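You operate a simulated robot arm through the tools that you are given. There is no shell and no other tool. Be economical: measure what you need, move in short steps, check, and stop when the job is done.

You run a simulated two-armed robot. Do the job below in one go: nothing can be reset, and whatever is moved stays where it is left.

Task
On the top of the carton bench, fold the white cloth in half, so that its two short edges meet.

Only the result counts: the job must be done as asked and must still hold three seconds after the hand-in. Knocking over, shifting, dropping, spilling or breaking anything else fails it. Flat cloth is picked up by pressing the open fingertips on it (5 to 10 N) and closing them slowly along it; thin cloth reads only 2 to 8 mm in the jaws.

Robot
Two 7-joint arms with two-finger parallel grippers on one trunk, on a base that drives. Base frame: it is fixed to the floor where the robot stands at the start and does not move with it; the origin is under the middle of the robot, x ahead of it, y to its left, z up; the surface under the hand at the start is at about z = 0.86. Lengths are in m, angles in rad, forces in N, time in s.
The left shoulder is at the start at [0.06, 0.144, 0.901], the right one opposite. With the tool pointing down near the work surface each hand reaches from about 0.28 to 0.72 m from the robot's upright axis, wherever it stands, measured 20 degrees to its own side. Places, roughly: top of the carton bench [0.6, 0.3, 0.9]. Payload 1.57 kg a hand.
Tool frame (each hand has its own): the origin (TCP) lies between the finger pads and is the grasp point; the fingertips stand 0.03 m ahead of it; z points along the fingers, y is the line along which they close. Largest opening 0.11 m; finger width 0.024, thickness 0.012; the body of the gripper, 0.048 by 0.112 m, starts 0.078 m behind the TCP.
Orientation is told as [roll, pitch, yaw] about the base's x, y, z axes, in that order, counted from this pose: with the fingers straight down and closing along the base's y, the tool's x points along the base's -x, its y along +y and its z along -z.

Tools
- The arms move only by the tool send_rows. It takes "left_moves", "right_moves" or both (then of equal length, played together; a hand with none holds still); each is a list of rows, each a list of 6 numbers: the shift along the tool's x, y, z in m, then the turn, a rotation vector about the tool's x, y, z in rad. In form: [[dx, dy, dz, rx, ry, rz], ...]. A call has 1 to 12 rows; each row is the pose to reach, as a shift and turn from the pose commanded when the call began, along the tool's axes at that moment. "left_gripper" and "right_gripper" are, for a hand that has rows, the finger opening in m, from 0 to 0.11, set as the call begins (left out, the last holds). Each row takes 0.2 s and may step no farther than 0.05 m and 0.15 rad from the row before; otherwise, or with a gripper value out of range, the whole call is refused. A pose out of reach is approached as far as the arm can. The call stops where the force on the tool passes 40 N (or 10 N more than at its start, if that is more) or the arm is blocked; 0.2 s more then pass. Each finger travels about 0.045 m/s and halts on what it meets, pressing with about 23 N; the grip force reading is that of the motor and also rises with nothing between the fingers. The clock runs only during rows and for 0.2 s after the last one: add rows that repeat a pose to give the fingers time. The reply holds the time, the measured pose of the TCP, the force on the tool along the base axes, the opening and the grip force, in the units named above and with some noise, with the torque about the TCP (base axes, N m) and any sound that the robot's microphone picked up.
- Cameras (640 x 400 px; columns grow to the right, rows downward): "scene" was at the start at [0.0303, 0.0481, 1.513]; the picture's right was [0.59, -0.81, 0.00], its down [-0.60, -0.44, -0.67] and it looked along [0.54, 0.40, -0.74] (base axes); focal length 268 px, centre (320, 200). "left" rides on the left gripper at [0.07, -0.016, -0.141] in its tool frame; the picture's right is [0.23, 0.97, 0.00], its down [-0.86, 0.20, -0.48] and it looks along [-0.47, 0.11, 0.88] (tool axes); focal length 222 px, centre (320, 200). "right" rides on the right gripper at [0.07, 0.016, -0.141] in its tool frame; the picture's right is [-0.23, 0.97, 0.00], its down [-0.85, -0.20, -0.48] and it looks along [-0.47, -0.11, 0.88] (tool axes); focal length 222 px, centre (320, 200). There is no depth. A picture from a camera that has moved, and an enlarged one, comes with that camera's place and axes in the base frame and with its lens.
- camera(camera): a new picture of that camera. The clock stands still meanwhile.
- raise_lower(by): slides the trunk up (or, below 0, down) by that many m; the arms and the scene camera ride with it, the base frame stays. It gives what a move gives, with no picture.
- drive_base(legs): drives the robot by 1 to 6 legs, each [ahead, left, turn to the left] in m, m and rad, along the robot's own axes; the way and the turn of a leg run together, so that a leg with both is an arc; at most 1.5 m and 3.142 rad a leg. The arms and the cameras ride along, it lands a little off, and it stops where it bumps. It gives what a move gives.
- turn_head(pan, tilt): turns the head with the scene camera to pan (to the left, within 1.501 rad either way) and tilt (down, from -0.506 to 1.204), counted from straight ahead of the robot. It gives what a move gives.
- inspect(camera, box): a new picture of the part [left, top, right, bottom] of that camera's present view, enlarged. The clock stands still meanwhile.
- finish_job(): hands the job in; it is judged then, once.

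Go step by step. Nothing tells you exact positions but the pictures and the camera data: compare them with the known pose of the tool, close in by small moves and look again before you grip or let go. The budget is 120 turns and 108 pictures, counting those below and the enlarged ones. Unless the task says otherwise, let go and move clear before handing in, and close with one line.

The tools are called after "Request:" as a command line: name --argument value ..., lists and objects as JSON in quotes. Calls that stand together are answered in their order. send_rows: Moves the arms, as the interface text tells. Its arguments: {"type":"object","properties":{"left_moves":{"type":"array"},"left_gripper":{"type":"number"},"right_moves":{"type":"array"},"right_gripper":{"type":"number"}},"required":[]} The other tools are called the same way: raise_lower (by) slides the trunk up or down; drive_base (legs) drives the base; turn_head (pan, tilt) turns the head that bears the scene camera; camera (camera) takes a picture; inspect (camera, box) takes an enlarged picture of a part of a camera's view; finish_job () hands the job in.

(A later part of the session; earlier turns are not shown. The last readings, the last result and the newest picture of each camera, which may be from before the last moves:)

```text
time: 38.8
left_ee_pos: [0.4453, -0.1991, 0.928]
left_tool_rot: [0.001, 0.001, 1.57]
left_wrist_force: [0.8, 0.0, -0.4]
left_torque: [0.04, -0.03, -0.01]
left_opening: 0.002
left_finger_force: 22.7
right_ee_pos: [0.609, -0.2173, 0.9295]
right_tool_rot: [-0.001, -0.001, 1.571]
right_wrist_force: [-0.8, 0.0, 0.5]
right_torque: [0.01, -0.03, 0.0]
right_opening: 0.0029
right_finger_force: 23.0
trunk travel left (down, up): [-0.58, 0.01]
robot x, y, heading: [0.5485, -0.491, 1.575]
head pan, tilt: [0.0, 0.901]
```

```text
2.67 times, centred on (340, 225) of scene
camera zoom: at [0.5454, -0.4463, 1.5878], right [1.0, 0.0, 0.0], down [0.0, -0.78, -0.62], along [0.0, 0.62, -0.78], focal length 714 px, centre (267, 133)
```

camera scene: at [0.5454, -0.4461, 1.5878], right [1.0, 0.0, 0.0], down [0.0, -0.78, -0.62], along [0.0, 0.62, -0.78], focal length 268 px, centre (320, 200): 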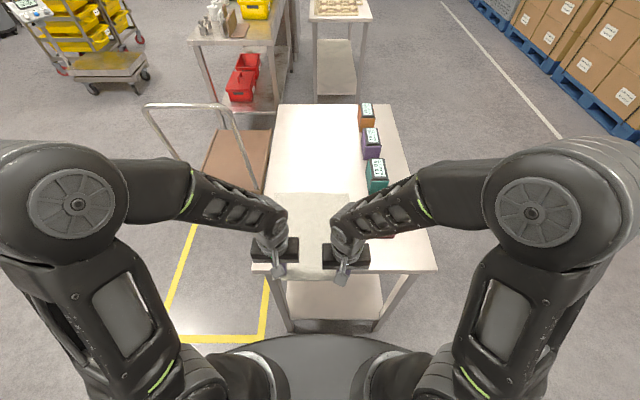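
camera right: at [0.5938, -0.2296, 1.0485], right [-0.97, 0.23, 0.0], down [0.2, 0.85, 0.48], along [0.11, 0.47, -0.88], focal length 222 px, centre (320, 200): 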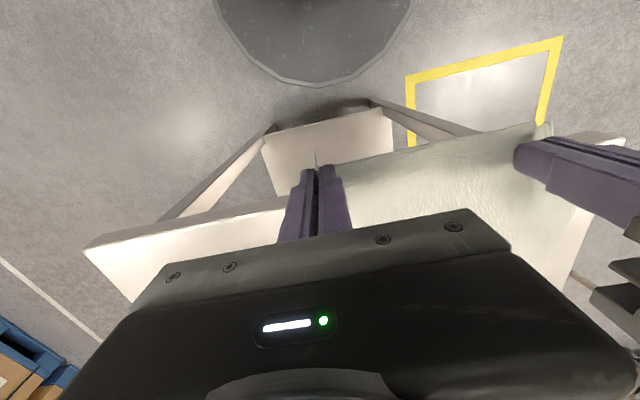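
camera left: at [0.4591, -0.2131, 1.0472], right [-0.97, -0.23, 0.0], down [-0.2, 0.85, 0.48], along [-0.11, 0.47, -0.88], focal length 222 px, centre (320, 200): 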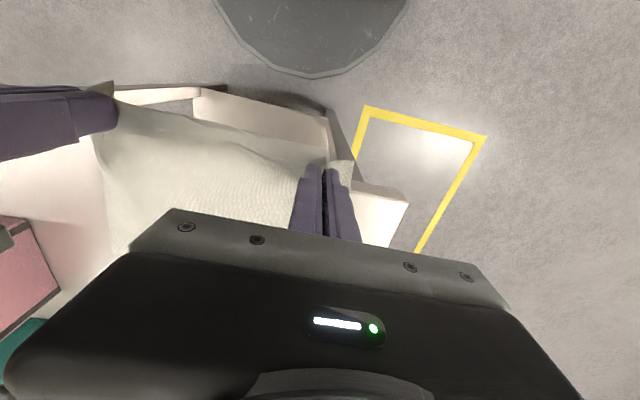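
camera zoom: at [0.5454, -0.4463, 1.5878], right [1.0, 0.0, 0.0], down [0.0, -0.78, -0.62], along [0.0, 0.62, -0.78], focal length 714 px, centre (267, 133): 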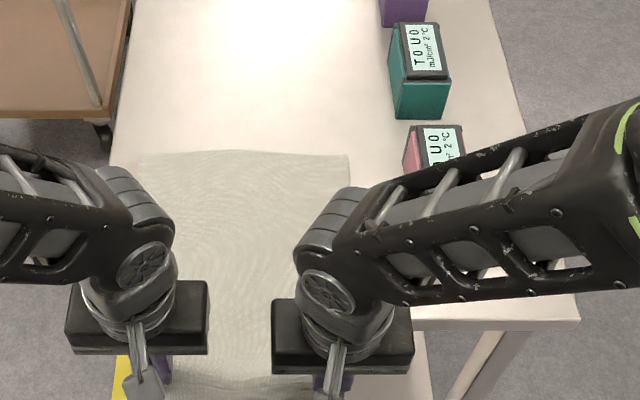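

The far edge is at y≈0.095, x from 0.385 to 0.649, so the crease should fall at y≈-0.07. I'll carry both corners over in an arc, tilting the fingertips back toward me.

Request:
send_rows --left_moves '[[-0.009, 0, -0.027, 0, 0, 0], [-0.029, 0.001, -0.052, 0, 0.08, 0], [-0.059, 0.002, -0.072, 0, 0.16, 0], [-0.094, 0.003, -0.08, 0, 0.24, 0], [-0.129, 0.005, -0.082, 0, 0.32, 0], [-0.164, 0.007, -0.08, 0, 0.4, 0], [-0.194, 0.008, -0.067, 0, 0.46, 0], [-0.219, 0.009, -0.044, 0, 0.52, 0], [-0.239, 0.01, -0.017, 0, 0.56, 0], [-0.249, 0.01, 0.003, 0, 0.6, 0], [-0.254, 0.01, 0.018, 0, 0.6, 0], [-0.254, 0.01, 0.018, 0, 0.6, 0]]' --right_moves '[[-0.012, 0, -0.027, 0, 0, 0], [-0.034, 0.001, -0.052, 0, 0.08, 0], [-0.067, 0.002, -0.072, 0, 0.16, 0], [-0.107, 0.003, -0.08, 0, 0.24, 0], [-0.147, 0.005, -0.082, 0, 0.32, 0], [-0.185, 0.007, -0.08, 0, 0.4, 0], [-0.218, 0.008, -0.067, 0, 0.46, 0], [-0.245, 0.009, -0.044, 0, 0.52, 0], [-0.266, 0.01, -0.017, 0, 0.56, 0], [-0.277, 0.01, 0.003, 0, 0.6, 0], [-0.282, 0.01, 0.018, 0, 0.6, 0], [-0.282, 0.01, 0.018, 0, 0.6, 0]]'

Request:
camera --camera "scene"

Request:
camera --camera "left"

Request:
camera --camera "right"

```text
time: 41.4
left_ee_pos: [0.4407, -0.039, 1.0045]
left_tool_rot: [0.0, 0.394, 1.57]
left_wrist_force: [0.7, 0.1, -0.1]
left_torque: [0.01, -0.01, 0.0]
left_opening: 0.0017
left_finger_force: 23.2
left hand out of reach, approached as far as the arm can: row 6, 7, 8, 9, 10, 11, 12
right_ee_pos: [0.6018, -0.0407, 1.0099]
right_tool_rot: [0.001, 0.38, 1.572]
right_wrist_force: [-0.4, -0.6, -0.5]
right_torque: [-0.05, 0.03, 0.04]
right_opening: 0.0025
right_finger_force: 22.9
right hand out of reach, approached as far as the arm can: row 6, 7, 8, 9, 10, 11, 12
trunk travel left (down, up): [-0.58, 0.01]
robot x, y, heading: [0.5504, -0.4952, 1.571]
head pan, tilt: [0.0, 0.901]
```

```text
80 pictures are left
camera scene: at [0.5455, -0.4456, 1.5878], right [1.0, 0.0, 0.0], down [0.0, -0.78, -0.62], along [0.0, 0.62, -0.78], focal length 268 px, centre (320, 200)
```

scene: 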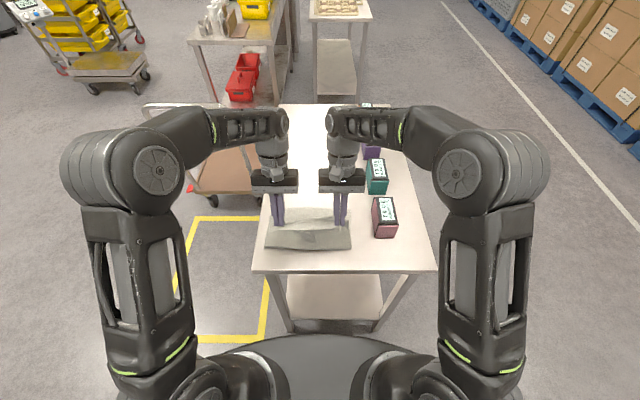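

```text
79 pictures are left
camera left: at [0.4551, -0.0507, 1.1619], right [-0.97, -0.21, 0.09], down [-0.2, 0.97, 0.11], along [-0.11, 0.09, -0.99], focal length 222 px, centre (320, 200)
```

left: 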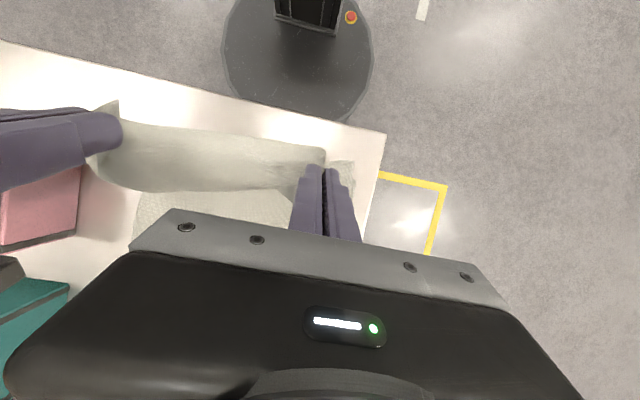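

```text
78 pictures are left
camera right: at [0.5857, -0.056, 1.1684], right [-0.97, 0.21, -0.08], down [0.2, 0.97, 0.13], along [0.11, 0.11, -0.99], focal length 222 px, centre (320, 200)
```

right: 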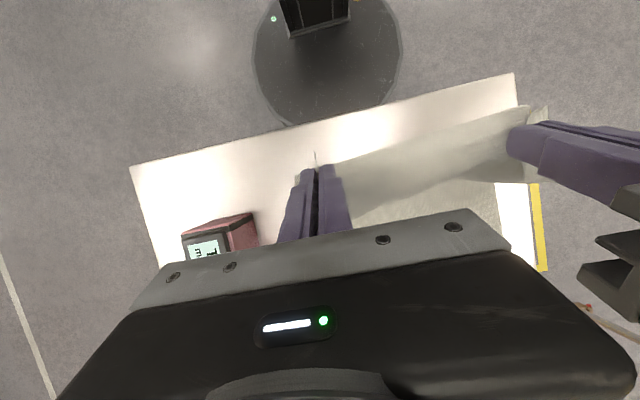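

The tilt costs reach and the arms stalled partway, with the cloth still held. I'll do a null move first to see which pose the commands now count from.

Request:
send_rows --left_moves '[[0, 0, 0, 0, -0.05, 0]]' --right_moves '[[0, 0, 0, 0, -0.05, 0]]'

```text
time: 41.8
left_ee_pos: [0.4396, -0.0376, 1.0054]
left_tool_rot: [0.001, 0.343, 1.57]
left_wrist_force: [0.1, -0.1, -0.6]
left_torque: [0.0, -0.02, 0.01]
left_opening: 0.002
left_finger_force: 23.1
right_ee_pos: [0.6013, -0.0441, 1.0115]
right_tool_rot: [0.001, 0.328, 1.572]
right_wrist_force: [0.2, -1.6, 0.5]
right_torque: [0.0, 0.02, 0.01]
right_opening: 0.0025
right_finger_force: 23.4
trunk travel left (down, up): [-0.58, 0.01]
robot x, y, heading: [0.5491, -0.4963, 1.574]
head pan, tilt: [0.0, 0.901]
```

Commands count from the pose actually reached. I'll finish the fold while straightening the hands back to vertical, which restores the reach.

Request:
send_rows --left_moves '[[-0.0274, 0, -0.0065, 0, -0.09, 0], [-0.0567, 0, 0.0012, 0, -0.17, 0], [-0.0832, 0, 0.0162, 0, -0.24, 0], [-0.1027, 0, 0.0327, 0, -0.3, 0], [-0.116, 0, 0.0492, 0, -0.34, 0], [-0.1228, 0, 0.0595, 0, -0.34, 0], [-0.1228, 0, 0.0595, 0, -0.34, 0]]' --right_moves '[[-0.0316, 0, -0.0034, 0, -0.09, 0], [-0.0655, 0, 0.0031, 0, -0.17, 0], [-0.0947, 0, 0.0175, 0, -0.24, 0], [-0.116, 0, 0.0335, 0, -0.3, 0], [-0.129, 0, 0.0501, 0, -0.328, 0], [-0.1364, 0, 0.0624, 0, -0.328, 0], [-0.1364, 0, 0.0624, 0, -0.328, 0]]'

Request:
inspect --camera "scene" --box '[220, 150, 460, 300]'

Request:
camera --camera "left"

Request:
camera --camera "right"

```text
time: 43.4
left_ee_pos: [0.4367, 0.064, 0.9096]
left_tool_rot: [0.0, 0.005, 1.572]
left_wrist_force: [1.9, 0.4, -0.4]
left_torque: [0.05, -0.06, 0.07]
left_opening: 0.002
left_finger_force: 23.0
right_ee_pos: [0.6023, 0.0642, 0.9087]
right_tool_rot: [0.0, 0.001, 1.571]
right_wrist_force: [-3.3, -0.4, 0.1]
right_torque: [-0.01, 0.05, 0.01]
right_opening: 0.0025
right_finger_force: 22.9
trunk travel left (down, up): [-0.58, 0.01]
robot x, y, heading: [0.5519, -0.492, 1.573]
head pan, tilt: [0.0, 0.901]
```

```text
2.67 times, centred on (340, 225) of scene
camera zoom: at [0.5455, -0.446, 1.5878], right [1.0, 0.0, 0.0], down [0.0, -0.78, -0.62], along [0.0, 0.62, -0.78], focal length 714 px, centre (267, 133)
```

zoom: 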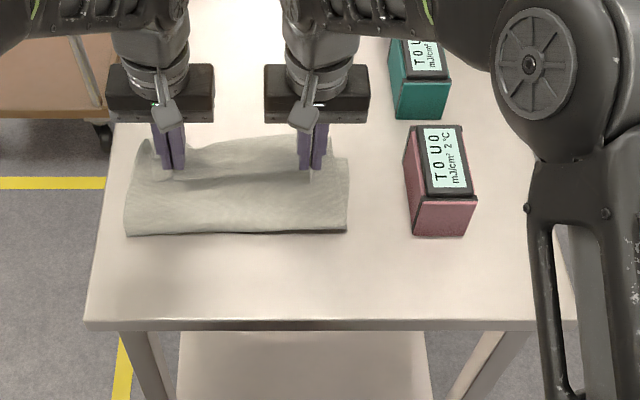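

```text
76 pictures are left
camera left: at [0.4522, -0.0063, 1.0507], right [-0.97, -0.23, 0.0], down [-0.2, 0.86, 0.48], along [-0.11, 0.46, -0.88], focal length 222 px, centre (320, 200)
```

left: 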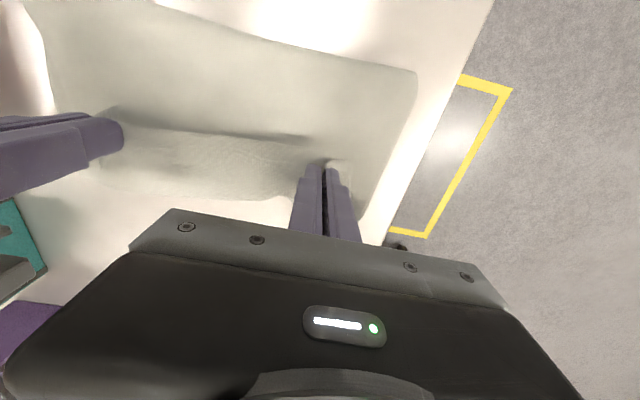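

```text
75 pictures are left
camera right: at [0.5866, -0.0067, 1.0507], right [-0.97, 0.23, 0.0], down [0.2, 0.86, 0.48], along [0.11, 0.47, -0.88], focal length 222 px, centre (320, 200)
```

right: 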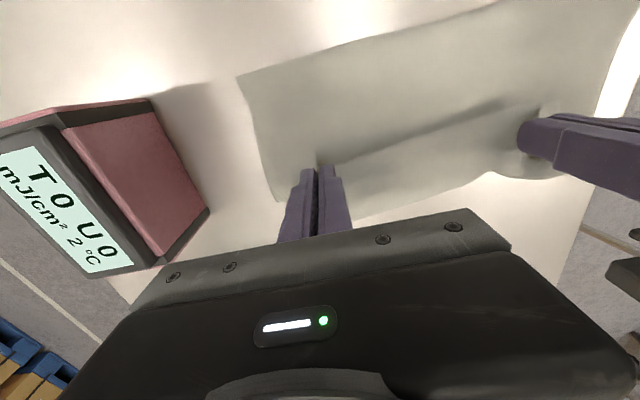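

The fold is down but the edge is curled back on top, with the gripped strip pointing toward me as expected. I'll let go gently, lift clear and see how it settles.

Request:
send_rows --left_moves '[[0, 0, 0, 0, 0, 0], [0, 0, 0, 0, 0, 0], [0, 0, -0.02, 0, 0, 0], [0, 0, -0.05, 0, 0, 0], [0, 0, -0.09, 0, 0, 0], [0, 0, -0.13, 0, 0, 0]]' --right_moves '[[0, 0, 0, 0, 0, 0], [0, 0, 0, 0, 0, 0], [0, 0, -0.02, 0, 0, 0], [0, 0, -0.05, 0, 0, 0], [0, 0, -0.09, 0, 0, 0], [0, 0, -0.13, 0, 0, 0]]' --left_gripper 0.03 --right_gripper 0.03

Request:
inspect --camera "scene" --box '[220, 150, 460, 300]'

Request:
camera --camera "left"

Request:
camera --camera "right"

```text
time: 44.8
left_ee_pos: [0.4367, 0.064, 1.0396]
left_tool_rot: [0.001, 0.003, 1.571]
left_wrist_force: [-0.1, 0.9, 0.3]
left_torque: [0.02, 0.01, 0.0]
left_opening: 0.03
left_finger_force: 0.1
right_ee_pos: [0.6031, 0.0636, 1.0405]
right_tool_rot: [0.001, 0.003, 1.573]
right_wrist_force: [0.2, -0.8, 0.2]
right_torque: [0.02, 0.0, -0.01]
right_opening: 0.0301
right_finger_force: 0.0
trunk travel left (down, up): [-0.58, 0.01]
robot x, y, heading: [0.5476, -0.4922, 1.573]
head pan, tilt: [0.0, 0.901]
```

```text
2.67 times, centred on (340, 225) of scene
camera zoom: at [0.5455, -0.4465, 1.5877], right [1.0, 0.0, 0.0], down [0.0, -0.78, -0.62], along [0.0, 0.62, -0.78], focal length 714 px, centre (267, 133)
```

zoom: 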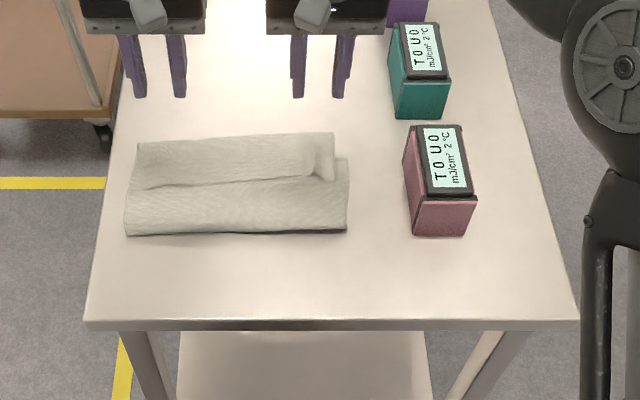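

```text
73 pictures are left
camera left: at [0.4515, -0.0065, 1.1822], right [-0.97, -0.23, 0.0], down [-0.2, 0.86, 0.48], along [-0.11, 0.46, -0.88], focal length 222 px, centre (320, 200)
```

left: 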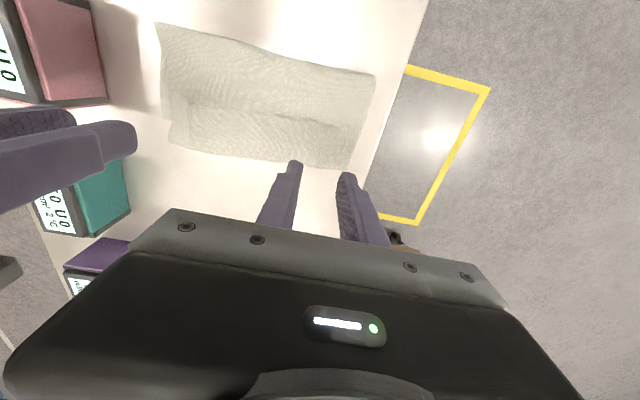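

```text
72 pictures are left
camera right: at [0.5887, -0.0077, 1.1832], right [-0.97, 0.23, 0.0], down [0.2, 0.86, 0.48], along [0.11, 0.46, -0.88], focal length 222 px, centre (320, 200)
```

right: 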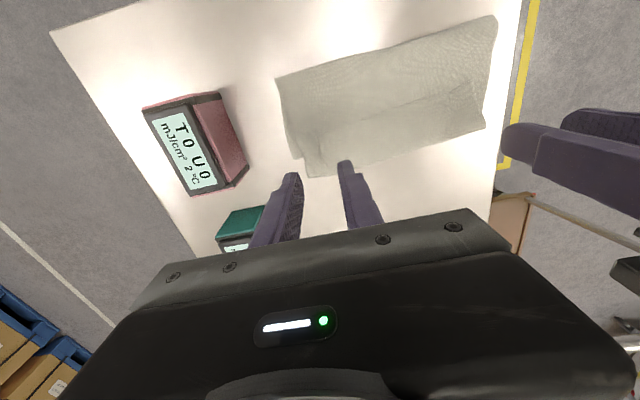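

The cloth looks like a crease at y≈-0.02, a loop at y≈0.115, and the loose edge lying back on top near y≈0.05. I'll zoom in to confirm the layers.

Request:
inspect --camera "scene" --box '[260, 190, 360, 250]'

Request:
inspect --camera "right" --box '[260, 0, 520, 180]'

Request:
inspect --camera "left" --box '[140, 10, 400, 180]'

```text
6.40 times, centred on (310, 220) of scene
camera zoom: at [0.5455, -0.4465, 1.5877], right [1.0, 0.0, 0.0], down [0.0, -0.78, -0.62], along [0.0, 0.62, -0.78], focal length 1715 px, centre (384, 72)
```

zoom: 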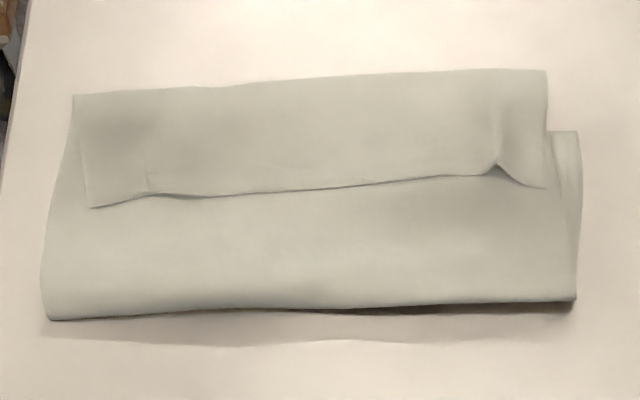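

```text
2.22 times, centred on (390, 90) of right
camera zoom: at [0.5887, -0.0077, 1.1832], right [-0.97, 0.23, 0.0], down [0.2, 0.86, 0.48], along [0.11, 0.46, -0.88], focal length 494 px, centre (164, 444)
```

zoom: 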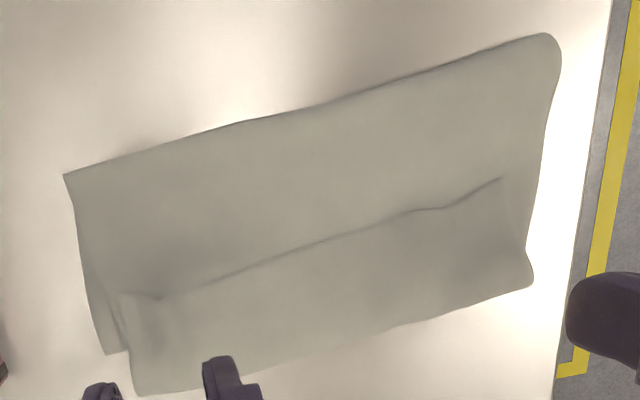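

```text
2.35 times, centred on (270, 95) of left
camera zoom: at [0.4515, -0.0065, 1.1822], right [-0.97, -0.23, 0.0], down [-0.2, 0.86, 0.48], along [-0.11, 0.46, -0.88], focal length 523 px, centre (438, 447)
```

zoom: 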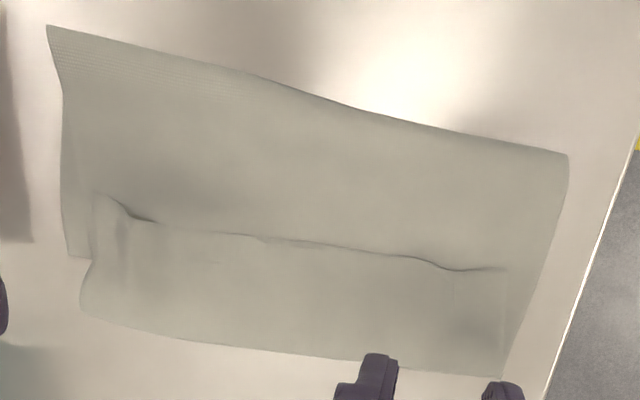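

Confirmed: the edge is turned back on top. A better way is to regrip this edge, lift the whole cloth so it hangs, lay the lower half moving away from me, then bring the gripped edge back toward me so it lands unflipped. I'll lower the hands onto the flap first.

Request:
send_rows --left_moves '[[0.004, 0, 0.04, 0, 0, 0], [0.004, 0, 0.08, 0, 0, 0], [0.004, 0, 0.115, 0, 0, 0], [0.004, 0, 0.13, 0, 0, 0], [0.004, 0, 0.137, 0, 0, 0]]' --right_moves '[[-0.004, 0, 0.04, 0, 0, 0], [-0.004, 0, 0.08, 0, 0, 0], [-0.004, 0, 0.115, 0, 0, 0], [-0.004, 0, 0.13, 0, 0, 0], [-0.004, 0, 0.137, 0, 0, 0]]' --left_gripper 0.038 --right_gripper 0.038

Request:
inspect --camera "right" --box '[220, 80, 460, 230]'

Request:
inspect --camera "left" --box '[180, 80, 420, 230]'

```text
time: 46.0
left_ee_pos: [0.4362, 0.0596, 0.8994]
left_tool_rot: [-0.001, 0.005, 1.569]
left_wrist_force: [-0.4, 0.1, -0.2]
left_torque: [0.01, -0.02, 0.01]
left_opening: 0.038
left_finger_force: 0.1
right_ee_pos: [0.6016, 0.0665, 0.9016]
right_tool_rot: [0.002, 0.001, 1.571]
right_wrist_force: [0.9, -0.6, 0.2]
right_torque: [0.0, 0.0, 0.01]
right_opening: 0.0381
right_finger_force: 0.1
trunk travel left (down, up): [-0.58, 0.01]
robot x, y, heading: [0.5482, -0.4929, 1.573]
head pan, tilt: [0.0, 0.901]
```

```text
2.67 times, centred on (340, 155) of right
camera zoom: at [0.586, -0.0038, 1.0435], right [-0.97, 0.23, 0.0], down [0.2, 0.86, 0.48], along [0.11, 0.46, -0.88], focal length 592 px, centre (267, 320)
```

zoom: 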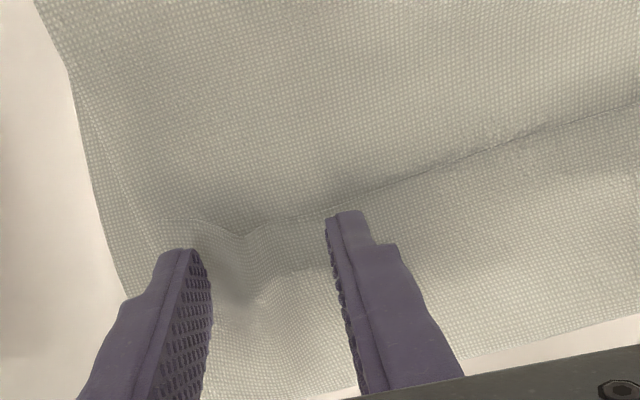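

```text
2.67 times, centred on (300, 155) of left
camera zoom: at [0.4512, -0.0111, 1.0418], right [-0.97, -0.23, 0.0], down [-0.2, 0.86, 0.47], along [-0.11, 0.46, -0.88], focal length 592 px, centre (373, 320)
```

zoom: 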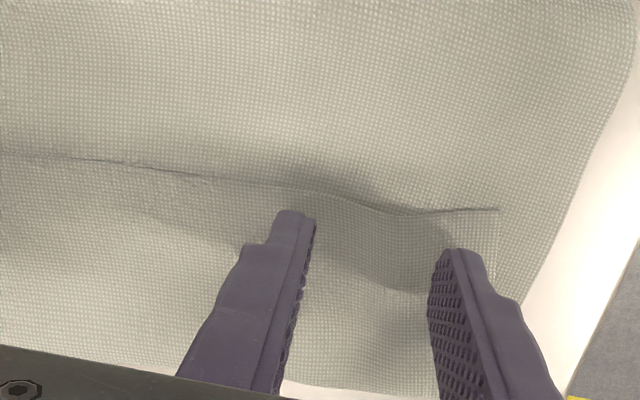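

The fingers straddle the existing pleats on the flap, so I'll press lightly and check the force.

Request:
send_rows --left_moves '[[0, 0, 0.002, 0, 0, 0], [0, 0, 0.004, 0, 0, 0], [0, 0, 0.004, 0, 0, 0]]' --right_moves '[[0, 0, 0.002, 0, 0, 0], [0, 0, 0.005, 0, 0, 0], [0, 0, 0.005, 0, 0, 0]]'

```text
time: 46.8
left_ee_pos: [0.437, 0.0595, 0.8971]
left_tool_rot: [0.0, 0.003, 1.567]
left_wrist_force: [0.5, -0.1, -0.2]
left_torque: [-0.03, -0.02, -0.01]
left_opening: 0.0382
left_finger_force: 0.0
right_ee_pos: [0.6026, 0.0678, 0.8963]
right_tool_rot: [0.001, 0.002, 1.571]
right_wrist_force: [-0.3, 0.3, 0.0]
right_torque: [0.02, 0.04, 0.02]
right_opening: 0.0379
right_finger_force: 0.0
trunk travel left (down, up): [-0.58, 0.01]
robot x, y, heading: [0.5481, -0.4937, 1.567]
head pan, tilt: [0.0, 0.901]
```

Request:
send_rows --left_moves '[[0, 0, 0.001, 0, 0, 0], [0, 0, 0.002, 0, 0, 0], [0, 0, 0.002, 0, 0, 0]]' --right_moves '[[0, 0, 0.001, 0, 0, 0], [0, 0, 0.002, 0, 0, 0], [0, 0, 0.002, 0, 0, 0]]'

```text
time: 47.6
left_ee_pos: [0.4358, 0.0593, 0.8955]
left_tool_rot: [0.0, 0.004, 1.568]
left_wrist_force: [0.3, 0.1, -0.2]
left_torque: [0.04, 0.0, -0.01]
left_opening: 0.0381
left_finger_force: 0.2
right_ee_pos: [0.6034, 0.0714, 0.8952]
right_tool_rot: [0.0, 0.002, 1.571]
right_wrist_force: [-0.8, -0.8, 0.9]
right_torque: [-0.01, 0.03, 0.03]
right_opening: 0.0381
right_finger_force: 0.0
trunk travel left (down, up): [-0.58, 0.01]
robot x, y, heading: [0.5472, -0.4936, 1.571]
head pan, tilt: [0.0, 0.901]
```

Request:
send_rows --left_moves '[[0, 0, 0.001, 0, 0, 0], [0, 0, 0.0015, 0, 0, 0], [0, 0, 0.0015, 0, 0, 0]]' --right_moves '[[0, 0, 0.0005, 0, 0, 0], [0, 0, 0.001, 0, 0, 0], [0, 0, 0.001, 0, 0, 0]]' --left_gripper 0.036 --right_gripper 0.036

```text
time: 48.4
left_ee_pos: [0.4381, 0.0605, 0.8928]
left_tool_rot: [0.001, 0.004, 1.569]
left_wrist_force: [-0.4, 0.7, 3.1]
left_torque: [0.07, 0.0, -0.01]
left_opening: 0.0358
left_finger_force: 0.0
right_ee_pos: [0.6035, 0.0677, 0.8949]
right_tool_rot: [0.001, 0.003, 1.571]
right_wrist_force: [-0.3, 0.8, 1.6]
right_torque: [0.02, 0.01, -0.02]
right_opening: 0.0359
right_finger_force: 0.0
trunk travel left (down, up): [-0.58, 0.01]
robot x, y, heading: [0.5459, -0.494, 1.566]
head pan, tilt: [0.0, 0.901]
```

Contact is beginning. I'll add a touch more pressure and close in steps.

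Request:
send_rows --left_moves '[[0, 0, 0.0004, 0, 0, 0], [0, 0, 0.0004, 0, 0, 0], [0, 0, 0.0004, 0, 0, 0]]' --right_moves '[[0, 0, 0.0005, 0, 0, 0], [0, 0, 0.0007, 0, 0, 0], [0, 0, 0.0007, 0, 0, 0]]' --left_gripper 0.03 --right_gripper 0.03

Request:
send_rows --left_moves '[[0, 0, 0, 0, 0, 0], [0, 0, 0, 0, 0, 0]]' --right_moves '[[0, 0, 0, 0, 0, 0], [0, 0, 0, 0, 0, 0]]' --left_gripper 0.022 --right_gripper 0.022

Request:
inspect --camera "right" --box '[220, 80, 460, 230]'

Request:
inspect --camera "left" --box '[180, 80, 420, 230]'

```text
time: 49.2
left_ee_pos: [0.4373, 0.0611, 0.8935]
left_tool_rot: [-0.001, 0.003, 1.569]
left_wrist_force: [0.8, -0.8, 5.3]
left_torque: [0.02, 0.04, 0.03]
left_opening: 0.03
left_finger_force: 0.1
right_ee_pos: [0.6024, 0.0671, 0.8938]
right_tool_rot: [0.001, -0.003, 1.572]
right_wrist_force: [-0.9, 0.6, 9.1]
right_torque: [0.08, -0.04, 0.03]
right_opening: 0.03
right_finger_force: 0.0
trunk travel left (down, up): [-0.58, 0.01]
robot x, y, heading: [0.5477, -0.4932, 1.572]
head pan, tilt: [0.0, 0.901]
```

```text
time: 49.8
left_ee_pos: [0.4365, 0.059, 0.8927]
left_tool_rot: [0.0, 0.004, 1.568]
left_wrist_force: [-0.6, -0.2, 4.5]
left_torque: [0.0, 0.07, 0.01]
left_opening: 0.0213
left_finger_force: 0.0
right_ee_pos: [0.6028, 0.0687, 0.894]
right_tool_rot: [0.002, -0.001, 1.571]
right_wrist_force: [-0.6, 0.5, 10.8]
right_torque: [0.07, -0.09, 0.01]
right_opening: 0.0224
right_finger_force: 0.3
trunk travel left (down, up): [-0.58, 0.01]
robot x, y, heading: [0.5503, -0.4913, 1.575]
head pan, tilt: [0.0, 0.901]
```

```text
2.67 times, centred on (340, 155) of right
camera zoom: at [0.5872, -0.0033, 1.0353], right [-0.97, 0.23, 0.0], down [0.2, 0.85, 0.48], along [0.11, 0.47, -0.88], focal length 592 px, centre (267, 320)
```

zoom: 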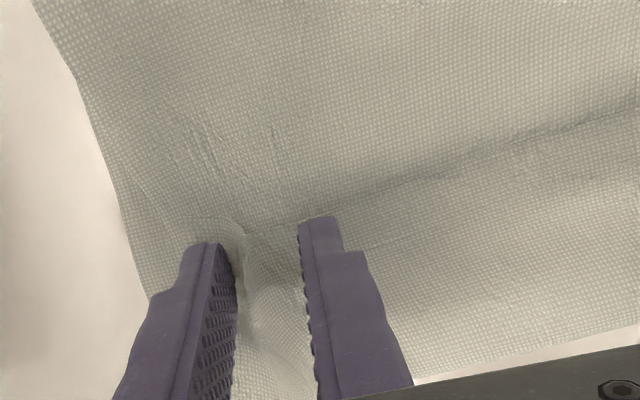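

```text
2.67 times, centred on (300, 155) of left
camera zoom: at [0.4526, -0.0116, 1.0352], right [-0.97, -0.23, 0.0], down [-0.2, 0.86, 0.48], along [-0.11, 0.46, -0.88], focal length 592 px, centre (373, 320)
```

zoom: 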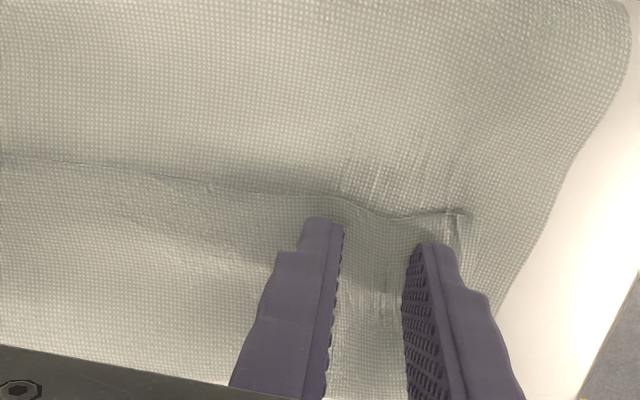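

Request:
send_rows --left_moves '[[0, 0, 0, 0, 0, 0], [0, 0, 0, 0, 0, 0]]' --right_moves '[[0, 0, -0.0005, 0, 0, 0], [0, 0, -0.0005, 0, 0, 0]]' --left_gripper 0.012 --right_gripper 0.012

Request:
send_rows --left_moves '[[0, 0, 0, 0, 0, 0], [0, 0, 0, 0, 0, 0], [0, 0, 0, 0, 0, 0]]' --right_moves '[[0, 0, 0, 0, 0, 0], [0, 0, 0, 0, 0, 0], [0, 0, 0, 0, 0, 0]]' --left_gripper 0.0 --right_gripper 0.0

Request:
inspect --camera "right" --box '[220, 80, 460, 230]'

Request:
inspect --camera "left" --box '[180, 80, 420, 230]'

```text
time: 50.4
left_ee_pos: [0.4363, 0.0595, 0.8935]
left_tool_rot: [0.0, 0.004, 1.571]
left_wrist_force: [-1.8, 0.4, 4.8]
left_torque: [0.03, 0.04, 0.0]
left_opening: 0.0121
left_finger_force: 0.0
right_ee_pos: [0.6033, 0.0681, 0.8931]
right_tool_rot: [0.002, 0.001, 1.572]
right_wrist_force: [1.7, -0.5, 11.9]
right_torque: [0.04, -0.13, -0.02]
right_opening: 0.0123
right_finger_force: 0.2
trunk travel left (down, up): [-0.58, 0.01]
robot x, y, heading: [0.5494, -0.4931, 1.571]
head pan, tilt: [0.0, 0.901]
```

```text
time: 51.2
left_ee_pos: [0.4367, 0.06, 0.8941]
left_tool_rot: [0.0, 0.004, 1.568]
left_wrist_force: [-0.5, -0.3, 4.7]
left_torque: [-0.02, 0.03, 0.02]
left_opening: 0.0
left_finger_force: 21.3
right_ee_pos: [0.6028, 0.0688, 0.8925]
right_tool_rot: [0.0, 0.001, 1.571]
right_wrist_force: [3.1, -0.7, 11.1]
right_torque: [0.03, -0.12, 0.0]
right_opening: 0.0026
right_finger_force: 23.1
trunk travel left (down, up): [-0.58, 0.01]
robot x, y, heading: [0.5446, -0.4941, 1.573]
head pan, tilt: [0.0, 0.901]
```

```text
2.67 times, centred on (340, 155) of right
camera zoom: at [0.5875, -0.003, 1.0353], right [-0.97, 0.23, 0.0], down [0.2, 0.86, 0.48], along [0.11, 0.47, -0.88], focal length 592 px, centre (267, 320)
```

zoom: 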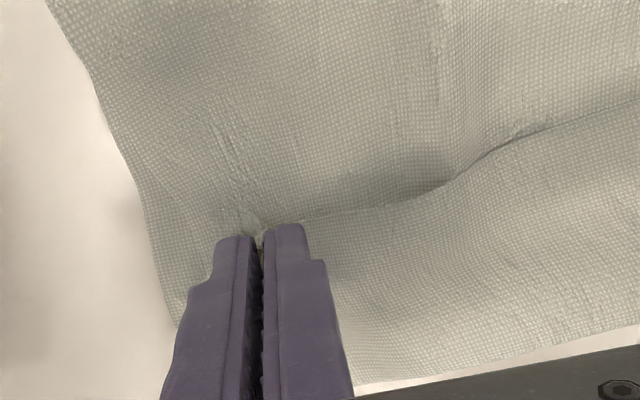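

```text
2.67 times, centred on (300, 155) of left
camera zoom: at [0.4526, -0.0116, 1.0351], right [-0.97, -0.23, 0.0], down [-0.2, 0.86, 0.48], along [-0.11, 0.46, -0.88], focal length 592 px, centre (373, 320)
```

zoom: 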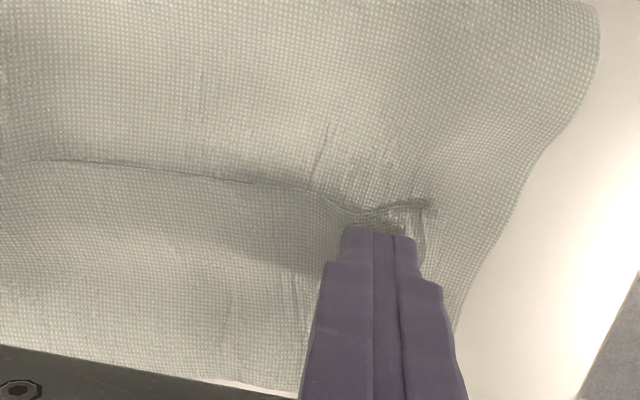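

The right hand gripped at 2.6 mm; the left slipped because its pressure was too light. I'll open the left and retry with about 10 N.

Request:
send_rows --left_moves '[[0, 0, -0.006, 0, 0, 0], [-0.004, -0.008, -0.008, 0, 0, 0], [-0.004, -0.008, -0.008, 0, 0, 0], [-0.004, -0.008, -0.002, 0, 0, 0], [-0.004, -0.008, 0.0005, 0, 0, 0], [-0.004, -0.008, 0.0005, 0, 0, 0]]' --left_gripper 0.04

Request:
inspect --camera "left" --box '[180, 80, 420, 230]'

```text
time: 52.6
left_ee_pos: [0.4456, 0.0626, 0.8925]
left_tool_rot: [0.001, 0.004, 1.572]
left_wrist_force: [0.8, -1.2, 5.6]
left_torque: [-0.02, 0.08, 0.02]
left_opening: 0.0399
left_finger_force: 0.1
right_ee_pos: [0.6033, 0.0685, 0.8924]
right_tool_rot: [0.003, -0.001, 1.571]
right_wrist_force: [1.7, 1.4, 9.9]
right_torque: [0.06, -0.05, -0.03]
right_opening: 0.003
right_finger_force: 23.0
trunk travel left (down, up): [-0.58, 0.01]
robot x, y, heading: [0.5506, -0.4915, 1.572]
head pan, tilt: [0.0, 0.901]
```

```text
2.67 times, centred on (300, 155) of left
camera zoom: at [0.46, -0.0069, 1.035], right [-0.97, -0.23, 0.0], down [-0.2, 0.86, 0.48], along [-0.11, 0.46, -0.88], focal length 592 px, centre (373, 320)
```

zoom: 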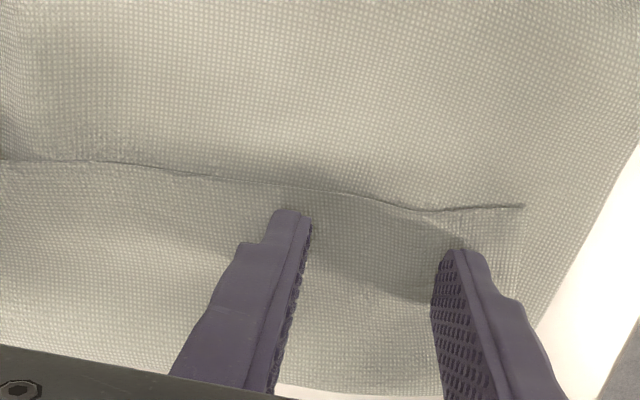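

Request:
send_rows --left_moves '[[0, 0, 0.0006, 0, 0, 0], [0, 0, 0.0006, 0, 0, 0], [0, 0, 0.0006, 0, 0, 0]]' --left_gripper 0.034

Request:
send_rows --left_moves '[[0, 0, 0.0002, 0, 0, 0], [0, 0, 0.0002, 0, 0, 0]]' --left_gripper 0.026

Request:
send_rows --left_moves '[[0, 0, 0, 0, 0, 0], [0, 0, 0, 0, 0, 0]]' --left_gripper 0.018

Request:
inspect --camera "left" --box '[180, 80, 420, 230]'

```text
time: 53.4
left_ee_pos: [0.4447, 0.0644, 0.8933]
left_tool_rot: [-0.002, 0.002, 1.57]
left_wrist_force: [0.3, 2.0, 6.3]
left_torque: [0.03, 0.03, -0.03]
left_opening: 0.0345
left_finger_force: 0.0
right_ee_pos: [0.6029, 0.068, 0.8935]
right_tool_rot: [0.003, 0.0, 1.57]
right_wrist_force: [1.4, -0.8, 9.3]
right_torque: [0.04, -0.1, 0.01]
right_opening: 0.0026
right_finger_force: 22.7
trunk travel left (down, up): [-0.58, 0.01]
robot x, y, heading: [0.5479, -0.4952, 1.57]
head pan, tilt: [0.0, 0.901]
```

```text
time: 54.0
left_ee_pos: [0.4451, 0.0622, 0.8935]
left_tool_rot: [0.0, 0.002, 1.569]
left_wrist_force: [0.9, 1.4, 9.6]
left_torque: [0.05, 0.04, 0.0]
left_opening: 0.0263
left_finger_force: 1.9
right_ee_pos: [0.6033, 0.0674, 0.8939]
right_tool_rot: [0.002, 0.0, 1.572]
right_wrist_force: [-0.2, -0.6, 7.8]
right_torque: [0.02, -0.03, 0.03]
right_opening: 0.0027
right_finger_force: 23.1
trunk travel left (down, up): [-0.58, 0.01]
robot x, y, heading: [0.552, -0.4916, 1.573]
head pan, tilt: [0.0, 0.901]
```

```text
time: 54.6
left_ee_pos: [0.4446, 0.0629, 0.8928]
left_tool_rot: [0.001, 0.002, 1.57]
left_wrist_force: [3.7, 0.9, 8.9]
left_torque: [0.05, -0.05, 0.01]
left_opening: 0.0192
left_finger_force: 0.2
right_ee_pos: [0.6015, 0.0668, 0.893]
right_tool_rot: [0.0, -0.001, 1.571]
right_wrist_force: [-2.3, -0.1, 7.9]
right_torque: [-0.01, 0.04, 0.05]
right_opening: 0.0025
right_finger_force: 23.5
trunk travel left (down, up): [-0.58, 0.01]
robot x, y, heading: [0.5512, -0.4934, 1.566]
head pan, tilt: [0.0, 0.901]
```

```text
2.67 times, centred on (300, 155) of left
camera zoom: at [0.4606, -0.0079, 1.0347], right [-0.97, -0.23, 0.0], down [-0.2, 0.86, 0.48], along [-0.11, 0.46, -0.88], focal length 592 px, centre (373, 320)
```

zoom: 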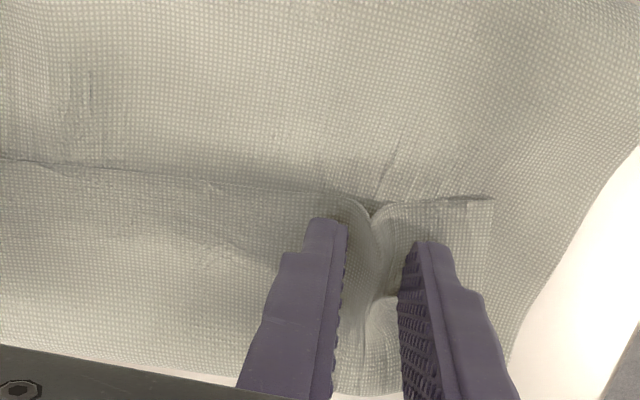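

A good ridge has formed on the left, so I'll close fully, then lift a little to check what is held.

Request:
send_rows --left_moves '[[0, 0, 0, 0, 0, 0], [0, 0, 0, 0, 0, 0]]' --left_gripper 0.01

Request:
send_rows --left_moves '[[0, 0, 0, 0, 0, 0], [0, 0, 0, 0, 0, 0], [0, 0, 0, 0, 0, 0]]' --left_gripper 0.0

Request:
send_rows --left_moves '[[0, 0, -0.015, 0, 0, 0], [0, 0, -0.03, 0, 0, 0], [0, 0, -0.05, 0, 0, 0], [0, 0, -0.05, 0, 0, 0]]' --right_moves '[[0, 0, -0.015, 0, 0, 0], [0, 0, -0.03, 0, 0, 0], [0, 0, -0.05, 0, 0, 0], [0, 0, -0.05, 0, 0, 0]]'

Request:
camera --camera "left"

Request:
inspect --camera "scene" --box '[220, 150, 460, 300]'

Request:
camera --camera "right"

```text
time: 55.2
left_ee_pos: [0.4459, 0.0634, 0.8941]
left_tool_rot: [-0.002, 0.003, 1.569]
left_wrist_force: [7.9, 0.6, 8.4]
left_torque: [0.09, -0.22, 0.05]
left_opening: 0.0124
left_finger_force: 5.9
right_ee_pos: [0.6021, 0.068, 0.8932]
right_tool_rot: [0.002, 0.0, 1.57]
right_wrist_force: [-9.0, -0.9, 7.0]
right_torque: [-0.02, 0.29, 0.05]
right_opening: 0.0027
right_finger_force: 23.3
trunk travel left (down, up): [-0.58, 0.01]
robot x, y, heading: [0.547, -0.4921, 1.576]
head pan, tilt: [0.0, 0.901]
```

```text
time: 56.0
left_ee_pos: [0.4469, 0.0628, 0.8936]
left_tool_rot: [-0.004, 0.002, 1.568]
left_wrist_force: [20.8, 1.6, 7.0]
left_torque: [0.1, -0.62, 0.16]
left_opening: 0.0028
left_finger_force: 22.9
right_ee_pos: [0.6015, 0.0678, 0.8931]
right_tool_rot: [0.003, 0.0, 1.572]
right_wrist_force: [-19.4, -2.4, 7.5]
right_torque: [-0.03, 0.57, 0.17]
right_opening: 0.0026
right_finger_force: 23.2
trunk travel left (down, up): [-0.58, 0.01]
robot x, y, heading: [0.5471, -0.4932, 1.576]
head pan, tilt: [0.0, 0.901]
```

```text
time: 57.0
left_ee_pos: [0.4456, 0.0641, 0.942]
left_tool_rot: [-0.002, 0.004, 1.568]
left_wrist_force: [19.6, 1.9, -0.4]
left_torque: [0.07, -0.59, 0.17]
left_opening: 0.0022
left_finger_force: 22.8
right_ee_pos: [0.6017, 0.068, 0.9429]
right_tool_rot: [0.0, 0.003, 1.571]
right_wrist_force: [-20.0, -2.1, -0.5]
right_torque: [-0.06, 0.61, 0.17]
right_opening: 0.0028
right_finger_force: 23.3
trunk travel left (down, up): [-0.58, 0.01]
robot x, y, heading: [0.5472, -0.4913, 1.567]
head pan, tilt: [0.0, 0.901]
```

```text
60 pictures are left
camera left: at [0.4611, -0.0065, 1.0838], right [-0.97, -0.23, 0.0], down [-0.2, 0.86, 0.47], along [-0.11, 0.46, -0.88], focal length 222 px, centre (320, 200)
```

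left: 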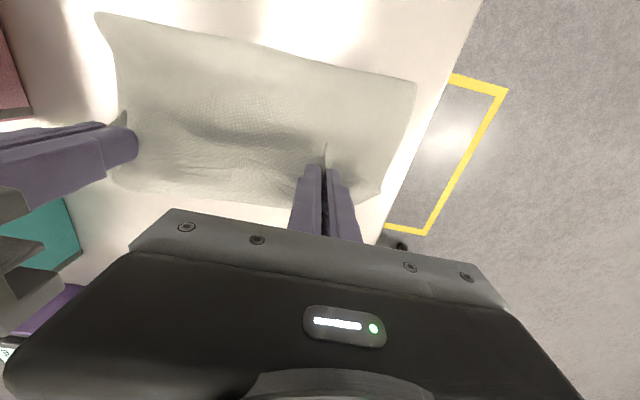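

```text
2.67 times, centred on (340, 225) of scene
camera zoom: at [0.5454, -0.4451, 1.5877], right [1.0, 0.0, 0.0], down [0.0, -0.78, -0.62], along [0.0, 0.62, -0.78], focal length 714 px, centre (267, 133)
```

zoom: 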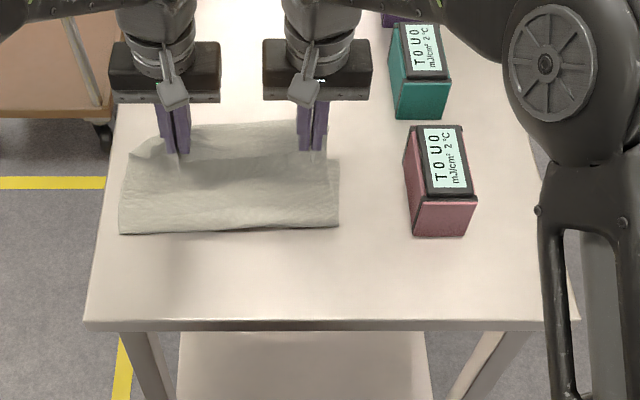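

```text
58 pictures are left
camera right: at [0.5852, -0.0032, 1.0851], right [-0.97, 0.23, 0.0], down [0.2, 0.86, 0.48], along [0.11, 0.46, -0.88], focal length 222 px, centre (320, 200)
```

right: 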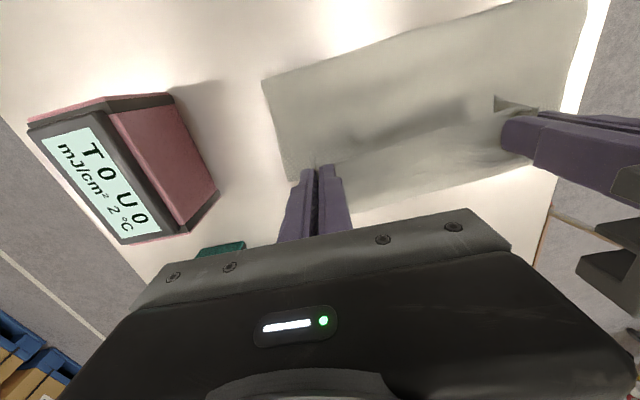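

Both hands hold, with about 20 N of sideways tension between them. I'll ease them together slightly and lift higher to see what hangs.

Request:
send_rows --left_moves '[[0, -0.003, -0.01, 0, 0, 0], [0, -0.003, -0.035, 0, 0, 0], [0, -0.003, -0.06, 0, 0, 0], [0, -0.003, -0.085, 0, 0, 0], [0, -0.003, -0.11, 0, 0, 0], [0, -0.003, -0.13, 0, 0, 0], [0, -0.003, -0.13, 0, 0, 0]]' --right_moves '[[0, 0.003, -0.01, 0, 0, 0], [0, 0.003, -0.035, 0, 0, 0], [0, 0.003, -0.06, 0, 0, 0], [0, 0.003, -0.085, 0, 0, 0], [0, 0.003, -0.11, 0, 0, 0], [0, 0.003, -0.13, 0, 0, 0], [0, 0.003, -0.13, 0, 0, 0]]'

Request:
camera --camera "left"

Request:
inspect --camera "scene" --box '[220, 130, 460, 280]'

Request:
camera --camera "right"

```text
time: 58.6
left_ee_pos: [0.4475, 0.0631, 1.0731]
left_tool_rot: [0.0, 0.006, 1.57]
left_wrist_force: [11.6, 1.8, -1.1]
left_torque: [0.03, -0.39, 0.12]
left_opening: 0.0025
left_finger_force: 23.3
right_ee_pos: [0.6005, 0.0697, 1.0732]
right_tool_rot: [0.002, 0.001, 1.572]
right_wrist_force: [-12.5, -0.7, 0.5]
right_torque: [-0.08, 0.43, 0.12]
right_opening: 0.0028
right_finger_force: 22.6
trunk travel left (down, up): [-0.58, 0.01]
robot x, y, heading: [0.5497, -0.4951, 1.574]
head pan, tilt: [0.0, 0.901]
```

```text
57 pictures are left
camera left: at [0.4628, -0.0078, 1.2141], right [-0.97, -0.23, 0.0], down [-0.2, 0.86, 0.47], along [-0.11, 0.46, -0.88], focal length 222 px, centre (320, 200)
```

left: 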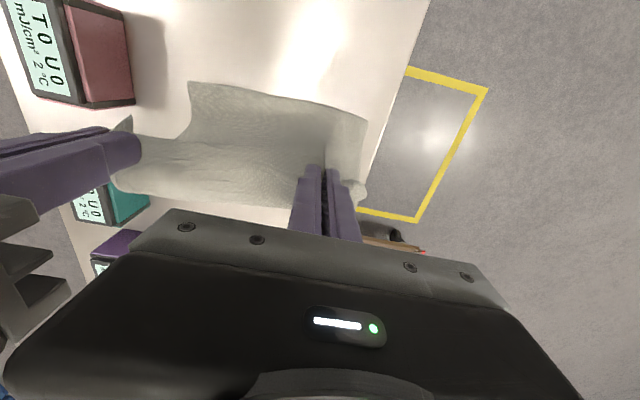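

```text
2.67 times, centred on (340, 205) of scene
camera zoom: at [0.5455, -0.4453, 1.5878], right [1.0, 0.0, 0.0], down [0.0, -0.78, -0.62], along [0.0, 0.62, -0.78], focal length 714 px, centre (267, 187)
```

zoom: 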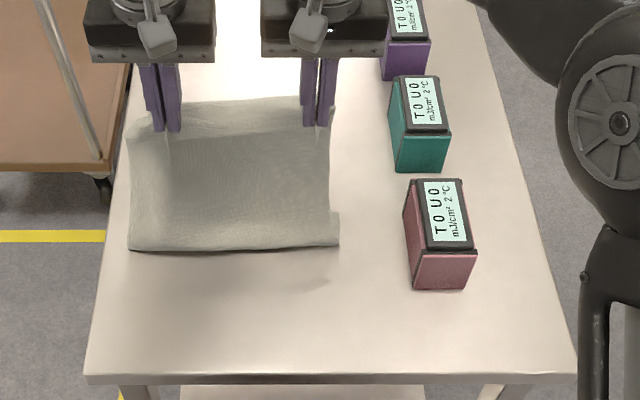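

```text
55 pictures are left
camera right: at [0.5841, -0.0019, 1.2159], right [-0.97, 0.23, 0.0], down [0.2, 0.86, 0.48], along [0.11, 0.46, -0.88], focal length 222 px, centre (320, 200)
```

right: 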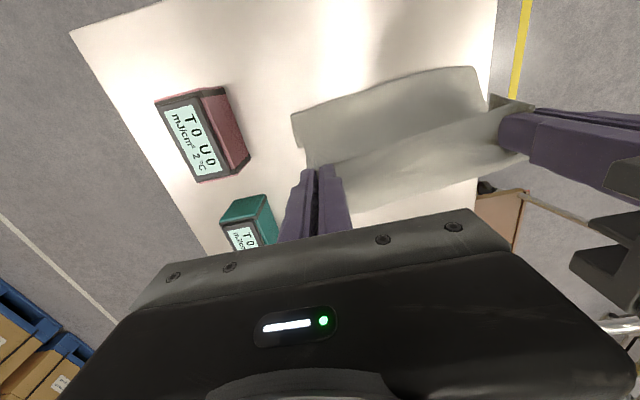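

The near crease seems to be off the bench, so I can't tell how many layers are held. I'll raise further and look from above at a flatter angle.

Request:
send_rows --left_moves '[[0, 0, -0.03, 0, 0, 0], [0, 0, -0.06, 0, 0, 0], [0, 0, -0.09, 0, 0, 0], [0, 0, -0.12, 0, 0, 0], [0, 0, -0.12, 0, 0, 0]]' --right_moves '[[0, 0, -0.03, 0, 0, 0], [0, 0, -0.06, 0, 0, 0], [0, 0, -0.09, 0, 0, 0], [0, 0, -0.12, 0, 0, 0], [0, 0, -0.12, 0, 0, 0]]'

Request:
inspect --camera "scene" --box '[220, 100, 460, 250]'

Request:
camera --camera "right"

```text
time: 59.8
left_ee_pos: [0.4482, 0.0609, 1.1253]
left_tool_rot: [0.003, 0.013, 1.571]
left_wrist_force: [7.7, 1.6, -0.7]
left_torque: [0.04, -0.24, 0.08]
left_opening: 0.0022
left_finger_force: 23.2
left hand out of reach, approached as far as the arm can: row 2, 3, 4, 5
right_ee_pos: [0.5984, 0.0696, 1.1146]
right_tool_rot: [0.002, 0.002, 1.572]
right_wrist_force: [-7.5, -1.6, -0.3]
right_torque: [-0.02, 0.25, 0.05]
right_opening: 0.0025
right_finger_force: 23.8
right hand out of reach, approached as far as the arm can: row 2, 3, 4, 5
trunk travel left (down, up): [-0.58, 0.01]
robot x, y, heading: [0.5483, -0.4902, 1.569]
head pan, tilt: [0.0, 0.901]
```

```text
2.67 times, centred on (340, 175) of scene
camera zoom: at [0.5453, -0.4457, 1.5878], right [1.0, 0.0, 0.0], down [0.0, -0.78, -0.62], along [0.0, 0.62, -0.78], focal length 714 px, centre (267, 267)
```

zoom: 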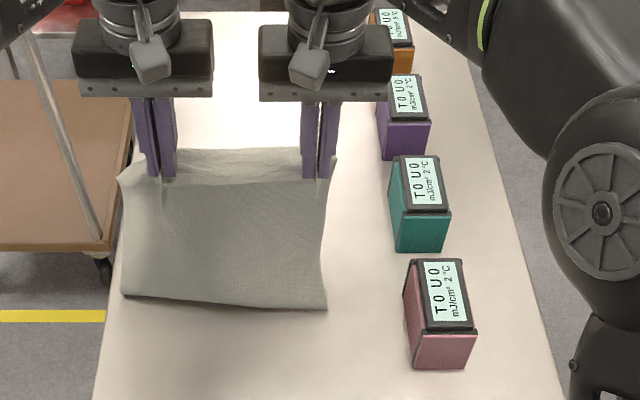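

```text
53 pictures are left
camera right: at [0.5825, -0.0023, 1.2566], right [-0.97, 0.23, 0.0], down [0.2, 0.86, 0.48], along [0.11, 0.46, -0.88], focal length 222 px, centre (320, 200)
```

right: 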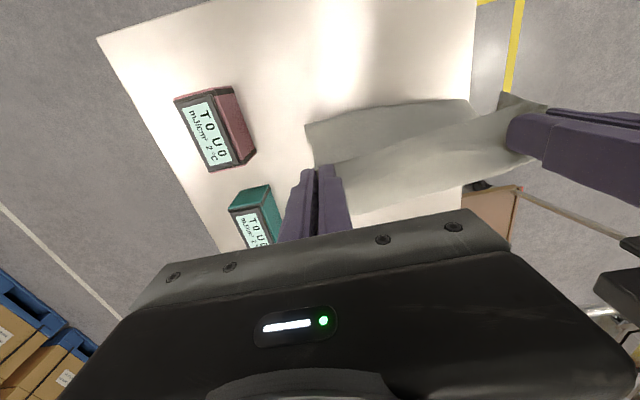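

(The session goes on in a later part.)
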